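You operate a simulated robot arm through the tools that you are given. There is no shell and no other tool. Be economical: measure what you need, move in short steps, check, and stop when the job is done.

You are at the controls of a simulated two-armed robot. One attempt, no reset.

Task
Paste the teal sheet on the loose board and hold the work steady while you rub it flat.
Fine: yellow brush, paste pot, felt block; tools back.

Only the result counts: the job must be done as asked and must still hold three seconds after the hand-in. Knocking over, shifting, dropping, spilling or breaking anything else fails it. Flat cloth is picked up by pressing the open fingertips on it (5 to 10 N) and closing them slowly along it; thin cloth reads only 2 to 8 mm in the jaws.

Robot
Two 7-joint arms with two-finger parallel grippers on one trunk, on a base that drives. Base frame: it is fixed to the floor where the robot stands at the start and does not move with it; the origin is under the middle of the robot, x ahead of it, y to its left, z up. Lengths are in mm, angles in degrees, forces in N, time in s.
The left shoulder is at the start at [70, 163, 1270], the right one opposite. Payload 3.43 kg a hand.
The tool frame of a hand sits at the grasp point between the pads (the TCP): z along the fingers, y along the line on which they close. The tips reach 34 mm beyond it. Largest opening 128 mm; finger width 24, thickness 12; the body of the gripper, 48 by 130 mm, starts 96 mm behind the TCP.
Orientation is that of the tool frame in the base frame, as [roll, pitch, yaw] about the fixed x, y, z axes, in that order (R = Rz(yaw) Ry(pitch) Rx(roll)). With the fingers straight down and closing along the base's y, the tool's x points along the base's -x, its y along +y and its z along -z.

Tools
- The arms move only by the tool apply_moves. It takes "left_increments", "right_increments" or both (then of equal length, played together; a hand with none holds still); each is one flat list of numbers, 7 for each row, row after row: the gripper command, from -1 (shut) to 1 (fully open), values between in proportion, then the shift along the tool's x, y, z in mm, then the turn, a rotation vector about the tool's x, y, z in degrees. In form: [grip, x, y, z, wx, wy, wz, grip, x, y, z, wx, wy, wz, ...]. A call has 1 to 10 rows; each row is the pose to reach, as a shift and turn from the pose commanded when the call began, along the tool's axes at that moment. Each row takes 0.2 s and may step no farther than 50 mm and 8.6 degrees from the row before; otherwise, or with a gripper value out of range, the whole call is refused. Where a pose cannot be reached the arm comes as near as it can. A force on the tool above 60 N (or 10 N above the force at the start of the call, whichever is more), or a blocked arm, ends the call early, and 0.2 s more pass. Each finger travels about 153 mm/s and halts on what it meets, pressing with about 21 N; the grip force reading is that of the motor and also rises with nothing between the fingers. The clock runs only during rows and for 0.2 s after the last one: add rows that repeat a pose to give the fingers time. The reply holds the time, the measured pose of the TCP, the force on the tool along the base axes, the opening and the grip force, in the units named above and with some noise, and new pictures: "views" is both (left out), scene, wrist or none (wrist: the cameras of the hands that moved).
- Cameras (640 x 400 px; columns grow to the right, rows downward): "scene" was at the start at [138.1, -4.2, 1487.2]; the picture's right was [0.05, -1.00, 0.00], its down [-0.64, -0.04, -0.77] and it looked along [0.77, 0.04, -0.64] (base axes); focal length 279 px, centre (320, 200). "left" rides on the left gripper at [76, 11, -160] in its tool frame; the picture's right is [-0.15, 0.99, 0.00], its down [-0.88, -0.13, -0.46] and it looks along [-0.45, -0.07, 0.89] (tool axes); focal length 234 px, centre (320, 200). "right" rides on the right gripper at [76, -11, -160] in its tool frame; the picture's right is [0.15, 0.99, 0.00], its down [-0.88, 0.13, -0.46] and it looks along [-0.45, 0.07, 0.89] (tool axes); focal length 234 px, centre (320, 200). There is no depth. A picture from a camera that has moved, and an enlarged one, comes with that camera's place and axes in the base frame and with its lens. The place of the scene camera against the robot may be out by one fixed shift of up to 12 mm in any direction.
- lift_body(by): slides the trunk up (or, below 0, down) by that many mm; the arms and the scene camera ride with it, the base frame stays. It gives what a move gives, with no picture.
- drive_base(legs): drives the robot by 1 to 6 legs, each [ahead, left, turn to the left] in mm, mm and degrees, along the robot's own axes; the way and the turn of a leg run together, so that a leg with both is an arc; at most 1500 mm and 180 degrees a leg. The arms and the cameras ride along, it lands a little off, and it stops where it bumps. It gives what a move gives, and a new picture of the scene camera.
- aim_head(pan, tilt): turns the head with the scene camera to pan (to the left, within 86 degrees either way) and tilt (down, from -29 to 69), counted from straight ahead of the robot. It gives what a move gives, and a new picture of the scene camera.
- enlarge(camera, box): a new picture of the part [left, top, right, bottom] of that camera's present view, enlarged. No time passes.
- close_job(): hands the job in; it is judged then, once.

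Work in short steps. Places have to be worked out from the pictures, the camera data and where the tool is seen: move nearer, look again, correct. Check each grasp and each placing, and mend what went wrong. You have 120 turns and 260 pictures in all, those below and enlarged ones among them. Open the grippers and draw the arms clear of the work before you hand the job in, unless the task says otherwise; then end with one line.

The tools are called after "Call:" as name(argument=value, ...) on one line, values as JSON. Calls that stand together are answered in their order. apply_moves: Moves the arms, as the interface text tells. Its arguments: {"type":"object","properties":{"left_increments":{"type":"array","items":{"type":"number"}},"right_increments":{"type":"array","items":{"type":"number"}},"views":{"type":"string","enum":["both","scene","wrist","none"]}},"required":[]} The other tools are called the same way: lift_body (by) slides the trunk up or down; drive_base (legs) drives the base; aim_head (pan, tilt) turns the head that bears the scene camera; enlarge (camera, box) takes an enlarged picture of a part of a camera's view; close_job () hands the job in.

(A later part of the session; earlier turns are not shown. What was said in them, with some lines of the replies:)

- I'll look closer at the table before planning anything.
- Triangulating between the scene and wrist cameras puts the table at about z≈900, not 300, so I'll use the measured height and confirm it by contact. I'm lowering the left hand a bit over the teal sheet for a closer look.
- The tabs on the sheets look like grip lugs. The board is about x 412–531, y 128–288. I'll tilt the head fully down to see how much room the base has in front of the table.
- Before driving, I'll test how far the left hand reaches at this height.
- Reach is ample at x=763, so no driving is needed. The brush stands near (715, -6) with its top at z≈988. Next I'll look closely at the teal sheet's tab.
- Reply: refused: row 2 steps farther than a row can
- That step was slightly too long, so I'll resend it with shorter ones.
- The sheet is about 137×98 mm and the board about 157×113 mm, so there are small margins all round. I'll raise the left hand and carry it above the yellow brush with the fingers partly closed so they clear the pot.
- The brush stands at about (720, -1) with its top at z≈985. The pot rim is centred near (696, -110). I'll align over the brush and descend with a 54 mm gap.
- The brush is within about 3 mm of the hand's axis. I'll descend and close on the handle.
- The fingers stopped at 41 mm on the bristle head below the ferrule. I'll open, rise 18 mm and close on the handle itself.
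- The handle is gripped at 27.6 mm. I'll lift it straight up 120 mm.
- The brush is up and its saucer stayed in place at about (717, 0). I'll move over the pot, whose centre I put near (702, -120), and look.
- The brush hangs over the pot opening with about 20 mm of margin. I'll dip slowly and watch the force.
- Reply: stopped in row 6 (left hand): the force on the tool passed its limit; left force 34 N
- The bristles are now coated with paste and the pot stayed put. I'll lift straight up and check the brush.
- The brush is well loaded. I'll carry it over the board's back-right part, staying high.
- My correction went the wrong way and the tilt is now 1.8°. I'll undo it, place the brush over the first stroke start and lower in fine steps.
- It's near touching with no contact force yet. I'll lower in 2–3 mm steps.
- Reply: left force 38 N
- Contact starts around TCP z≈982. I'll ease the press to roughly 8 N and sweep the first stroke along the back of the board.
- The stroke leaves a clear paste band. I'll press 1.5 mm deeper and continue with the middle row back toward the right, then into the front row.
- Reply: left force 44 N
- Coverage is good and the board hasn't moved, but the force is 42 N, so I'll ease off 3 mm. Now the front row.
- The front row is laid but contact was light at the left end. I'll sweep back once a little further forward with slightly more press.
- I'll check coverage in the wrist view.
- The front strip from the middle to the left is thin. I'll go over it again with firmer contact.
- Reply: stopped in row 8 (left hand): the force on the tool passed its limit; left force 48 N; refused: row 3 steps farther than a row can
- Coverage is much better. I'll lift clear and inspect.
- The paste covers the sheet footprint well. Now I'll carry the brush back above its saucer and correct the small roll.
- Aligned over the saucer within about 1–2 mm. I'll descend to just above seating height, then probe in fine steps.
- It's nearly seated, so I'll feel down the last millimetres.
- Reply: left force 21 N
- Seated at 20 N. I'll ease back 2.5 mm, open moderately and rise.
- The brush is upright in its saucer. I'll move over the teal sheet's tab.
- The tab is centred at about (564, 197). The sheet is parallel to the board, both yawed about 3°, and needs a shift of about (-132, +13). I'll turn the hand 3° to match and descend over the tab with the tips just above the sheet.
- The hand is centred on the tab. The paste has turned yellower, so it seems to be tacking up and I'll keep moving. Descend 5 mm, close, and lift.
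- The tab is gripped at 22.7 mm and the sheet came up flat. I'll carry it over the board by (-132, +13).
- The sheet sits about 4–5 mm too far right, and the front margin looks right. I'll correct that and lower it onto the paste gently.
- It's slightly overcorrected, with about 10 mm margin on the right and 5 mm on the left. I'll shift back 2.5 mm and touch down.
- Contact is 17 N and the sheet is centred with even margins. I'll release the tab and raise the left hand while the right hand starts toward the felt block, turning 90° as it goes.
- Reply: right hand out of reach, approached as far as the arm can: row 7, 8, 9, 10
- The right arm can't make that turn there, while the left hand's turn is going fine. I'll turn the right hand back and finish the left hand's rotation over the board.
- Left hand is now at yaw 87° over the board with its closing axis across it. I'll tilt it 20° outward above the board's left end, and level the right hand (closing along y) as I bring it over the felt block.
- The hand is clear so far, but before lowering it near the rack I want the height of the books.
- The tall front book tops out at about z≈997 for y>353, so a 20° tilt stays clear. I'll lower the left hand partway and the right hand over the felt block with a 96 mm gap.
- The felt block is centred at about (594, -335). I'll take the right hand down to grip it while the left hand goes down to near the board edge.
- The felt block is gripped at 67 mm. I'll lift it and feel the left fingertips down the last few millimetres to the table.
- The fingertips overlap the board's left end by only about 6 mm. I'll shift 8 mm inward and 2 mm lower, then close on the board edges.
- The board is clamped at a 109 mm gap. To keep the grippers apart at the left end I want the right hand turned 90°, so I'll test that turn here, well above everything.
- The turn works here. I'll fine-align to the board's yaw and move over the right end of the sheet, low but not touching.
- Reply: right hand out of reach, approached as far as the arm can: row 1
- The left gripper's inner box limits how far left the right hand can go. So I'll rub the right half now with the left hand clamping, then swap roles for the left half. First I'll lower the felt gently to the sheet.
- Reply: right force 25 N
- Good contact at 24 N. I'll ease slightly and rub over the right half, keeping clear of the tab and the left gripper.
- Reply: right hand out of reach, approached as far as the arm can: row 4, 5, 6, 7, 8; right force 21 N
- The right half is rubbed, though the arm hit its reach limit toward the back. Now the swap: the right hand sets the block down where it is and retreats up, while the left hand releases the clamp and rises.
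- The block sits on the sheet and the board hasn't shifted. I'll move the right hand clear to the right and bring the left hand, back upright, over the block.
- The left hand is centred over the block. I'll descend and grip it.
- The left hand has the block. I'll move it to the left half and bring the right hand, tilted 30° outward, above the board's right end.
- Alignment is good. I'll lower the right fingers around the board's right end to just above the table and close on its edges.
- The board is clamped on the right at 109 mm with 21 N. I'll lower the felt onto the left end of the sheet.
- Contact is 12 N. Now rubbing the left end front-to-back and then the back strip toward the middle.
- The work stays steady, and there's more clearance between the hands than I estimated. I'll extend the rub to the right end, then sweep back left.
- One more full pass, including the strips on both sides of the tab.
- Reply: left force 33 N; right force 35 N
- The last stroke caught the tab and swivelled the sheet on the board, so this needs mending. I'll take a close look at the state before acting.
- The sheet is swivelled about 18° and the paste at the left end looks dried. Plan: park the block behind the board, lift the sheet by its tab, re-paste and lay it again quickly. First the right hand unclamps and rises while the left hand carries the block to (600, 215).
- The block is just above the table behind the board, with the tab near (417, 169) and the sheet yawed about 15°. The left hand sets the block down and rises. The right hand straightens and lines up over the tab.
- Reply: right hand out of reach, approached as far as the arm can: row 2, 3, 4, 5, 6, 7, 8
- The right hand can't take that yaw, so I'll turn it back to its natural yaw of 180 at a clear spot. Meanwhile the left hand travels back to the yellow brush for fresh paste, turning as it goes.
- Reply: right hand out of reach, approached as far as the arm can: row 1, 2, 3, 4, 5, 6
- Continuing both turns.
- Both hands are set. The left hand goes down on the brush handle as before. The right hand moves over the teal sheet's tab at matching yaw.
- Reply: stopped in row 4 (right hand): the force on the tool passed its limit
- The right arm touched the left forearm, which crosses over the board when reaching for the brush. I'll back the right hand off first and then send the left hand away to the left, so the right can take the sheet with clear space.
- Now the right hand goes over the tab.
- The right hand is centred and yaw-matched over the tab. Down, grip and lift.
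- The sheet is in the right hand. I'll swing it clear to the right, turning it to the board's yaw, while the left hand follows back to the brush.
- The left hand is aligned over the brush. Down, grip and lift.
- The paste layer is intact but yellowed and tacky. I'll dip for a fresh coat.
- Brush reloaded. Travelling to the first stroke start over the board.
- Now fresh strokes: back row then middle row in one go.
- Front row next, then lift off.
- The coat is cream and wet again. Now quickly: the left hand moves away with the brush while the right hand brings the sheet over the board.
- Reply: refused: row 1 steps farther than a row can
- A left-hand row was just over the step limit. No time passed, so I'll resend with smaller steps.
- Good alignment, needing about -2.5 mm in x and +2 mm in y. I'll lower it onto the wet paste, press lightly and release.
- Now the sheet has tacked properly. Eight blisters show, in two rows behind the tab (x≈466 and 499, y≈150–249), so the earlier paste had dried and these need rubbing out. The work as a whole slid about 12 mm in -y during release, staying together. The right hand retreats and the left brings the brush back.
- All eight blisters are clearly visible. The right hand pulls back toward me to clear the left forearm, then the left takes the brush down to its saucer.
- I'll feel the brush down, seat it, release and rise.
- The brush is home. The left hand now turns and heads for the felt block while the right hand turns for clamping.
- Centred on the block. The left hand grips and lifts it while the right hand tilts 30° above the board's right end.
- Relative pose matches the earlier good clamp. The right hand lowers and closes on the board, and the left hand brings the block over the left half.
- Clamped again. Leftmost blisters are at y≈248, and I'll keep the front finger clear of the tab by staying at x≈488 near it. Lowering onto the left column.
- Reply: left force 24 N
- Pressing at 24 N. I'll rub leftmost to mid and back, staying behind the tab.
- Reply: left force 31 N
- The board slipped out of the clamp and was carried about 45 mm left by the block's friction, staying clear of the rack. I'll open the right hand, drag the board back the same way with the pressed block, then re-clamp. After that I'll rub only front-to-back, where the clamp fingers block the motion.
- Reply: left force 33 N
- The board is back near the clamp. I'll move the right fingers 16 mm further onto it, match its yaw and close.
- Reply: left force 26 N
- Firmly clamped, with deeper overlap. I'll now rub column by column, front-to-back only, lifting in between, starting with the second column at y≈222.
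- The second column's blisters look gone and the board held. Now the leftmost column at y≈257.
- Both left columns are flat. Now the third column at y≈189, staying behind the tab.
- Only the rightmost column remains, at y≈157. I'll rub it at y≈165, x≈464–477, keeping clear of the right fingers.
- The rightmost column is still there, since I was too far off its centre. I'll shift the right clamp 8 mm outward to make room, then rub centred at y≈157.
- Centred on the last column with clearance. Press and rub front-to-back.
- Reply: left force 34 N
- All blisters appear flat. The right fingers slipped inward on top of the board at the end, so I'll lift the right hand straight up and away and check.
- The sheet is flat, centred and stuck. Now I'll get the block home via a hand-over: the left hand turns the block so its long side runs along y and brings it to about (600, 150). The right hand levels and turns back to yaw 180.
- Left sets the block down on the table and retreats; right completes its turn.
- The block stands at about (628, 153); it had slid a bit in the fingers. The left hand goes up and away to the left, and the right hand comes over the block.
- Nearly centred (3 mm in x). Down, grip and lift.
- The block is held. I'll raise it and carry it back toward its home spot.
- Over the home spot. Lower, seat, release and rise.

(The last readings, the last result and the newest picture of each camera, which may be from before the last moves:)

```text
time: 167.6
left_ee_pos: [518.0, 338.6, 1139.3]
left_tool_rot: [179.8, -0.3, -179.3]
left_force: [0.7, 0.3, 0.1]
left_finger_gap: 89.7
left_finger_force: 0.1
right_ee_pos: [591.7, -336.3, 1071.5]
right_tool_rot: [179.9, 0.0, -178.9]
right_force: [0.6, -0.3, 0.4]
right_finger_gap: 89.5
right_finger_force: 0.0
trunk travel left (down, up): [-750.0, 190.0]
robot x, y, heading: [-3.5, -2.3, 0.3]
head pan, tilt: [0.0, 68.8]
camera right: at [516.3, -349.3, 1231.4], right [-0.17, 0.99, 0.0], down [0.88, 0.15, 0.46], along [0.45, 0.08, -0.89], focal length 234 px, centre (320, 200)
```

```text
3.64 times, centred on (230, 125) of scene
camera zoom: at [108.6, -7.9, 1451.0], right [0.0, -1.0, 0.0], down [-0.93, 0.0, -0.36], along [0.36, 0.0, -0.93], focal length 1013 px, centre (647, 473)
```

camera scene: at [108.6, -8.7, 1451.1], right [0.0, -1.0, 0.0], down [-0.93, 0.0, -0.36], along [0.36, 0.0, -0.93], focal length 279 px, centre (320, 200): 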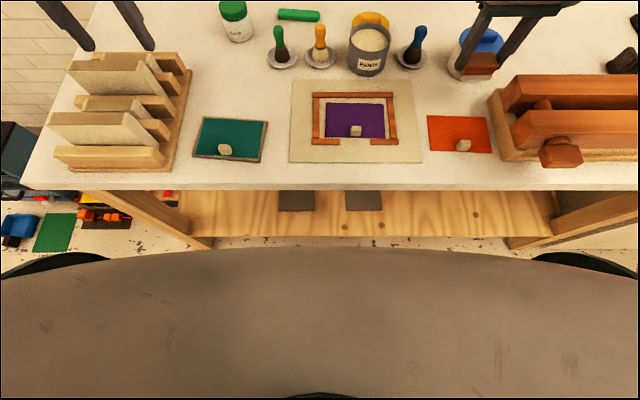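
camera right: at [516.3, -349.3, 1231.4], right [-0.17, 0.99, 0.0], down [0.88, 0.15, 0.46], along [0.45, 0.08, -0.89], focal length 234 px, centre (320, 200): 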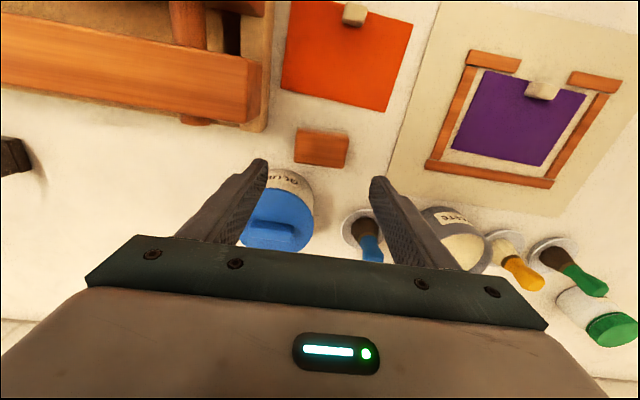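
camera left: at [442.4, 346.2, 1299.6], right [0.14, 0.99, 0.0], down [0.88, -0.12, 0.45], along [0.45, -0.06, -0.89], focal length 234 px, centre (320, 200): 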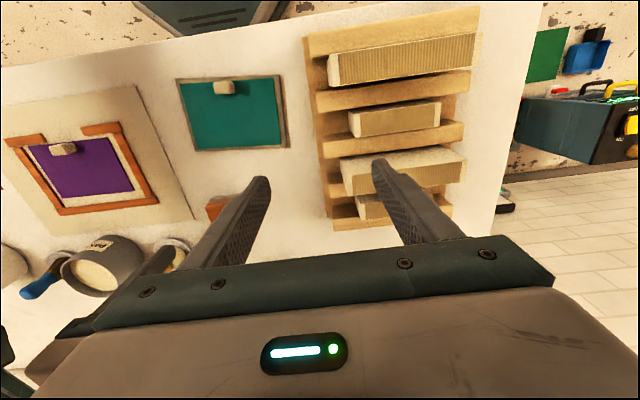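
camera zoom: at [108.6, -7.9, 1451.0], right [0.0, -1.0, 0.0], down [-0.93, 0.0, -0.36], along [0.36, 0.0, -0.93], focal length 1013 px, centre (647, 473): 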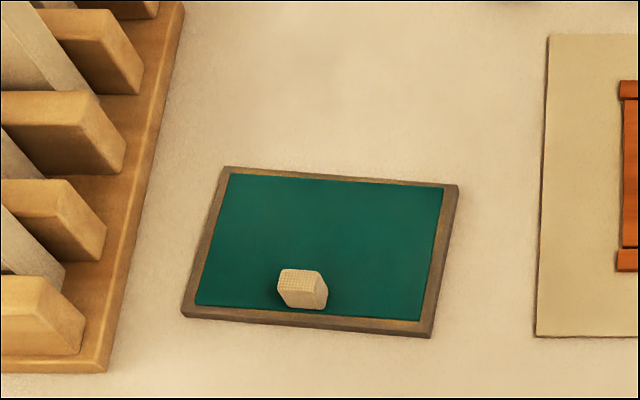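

The block is back in place, the sheet is flat on the board and the brush is in its saucer. I'll draw both arms up and clear with grippers open and take a final look.

Call:
apply_moves(left_increments=[1, 20, 0, -30, 0, 0, 0, 1, 40, 0, -60, 0, 0, 0, 1, 60, 0, -90, 0, 0, 0, 1, 60, 0, -90, 0, 0, 0, 1, 60, 0, -90, 0, 0, 0], right_increments=[0.4, 0, 0, -45, 0, 0, 0, 1, 0, 0, -90, 0, 0, 0, 1, 40, 20, -110, 0, 0, 0, 1, 80, 40, -130, 0, 0, 0, 1, 110, 60, -150, 0, 0, 0], views="scene")

Call:
enlarge(camera="scene", box=[200, 0, 480, 180])

```text
time: 168.8
left_ee_pos: [458.4, 340.1, 1227.1]
left_tool_rot: [179.9, -0.4, -179.3]
left_force: [0.4, -0.5, -0.4]
left_finger_gap: 127.9
left_finger_force: 0.2
right_ee_pos: [482.1, -277.8, 1219.7]
right_tool_rot: [-180.0, 0.0, -178.9]
right_force: [-0.2, 0.4, 0.2]
right_finger_gap: 128.2
right_finger_force: 0.0
trunk travel left (down, up): [-750.0, 190.0]
robot x, y, heading: [-5.9, -2.6, 0.1]
head pan, tilt: [0.0, 68.8]
camera scene: at [108.5, -7.2, 1451.0], right [0.0, -1.0, 0.0], down [-0.93, 0.0, -0.36], along [0.36, 0.0, -0.93], focal length 279 px, centre (320, 200)
```

scene: 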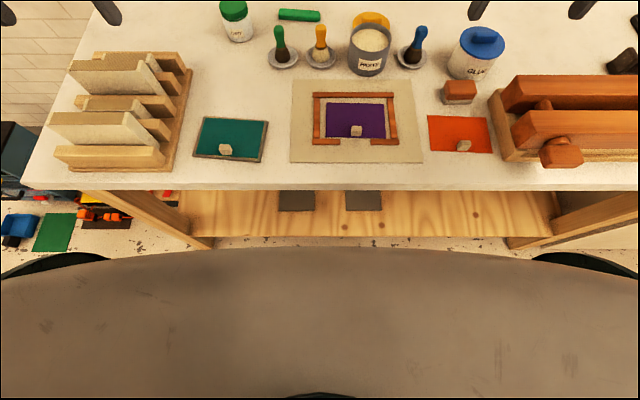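

```text
2.22 times, centred on (340, 90) of scene
camera zoom: at [108.5, -7.2, 1451.0], right [0.0, -1.0, 0.0], down [-0.93, 0.0, -0.36], along [0.36, 0.0, -0.93], focal length 619 px, centre (276, 444)
```

zoom: 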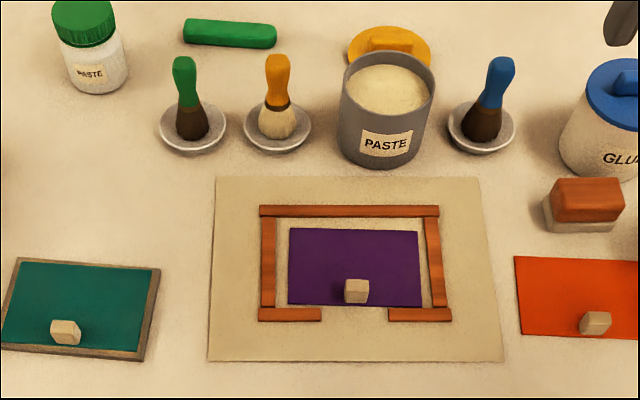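

Everything is in place, with both arms clear and open. Handing in.

Call:
close_job()

```text
The job is handed in.
```

The teal sheet is pasted centred on the loose board and rubbed flat with no blisters showing, and the yellow brush and felt block are back in place. The first lay slipped, so I re-pasted and laid it again. The board slid out of the hold once while I was rubbing; I clamped it again and finished, and it now sits slightly off where it started.
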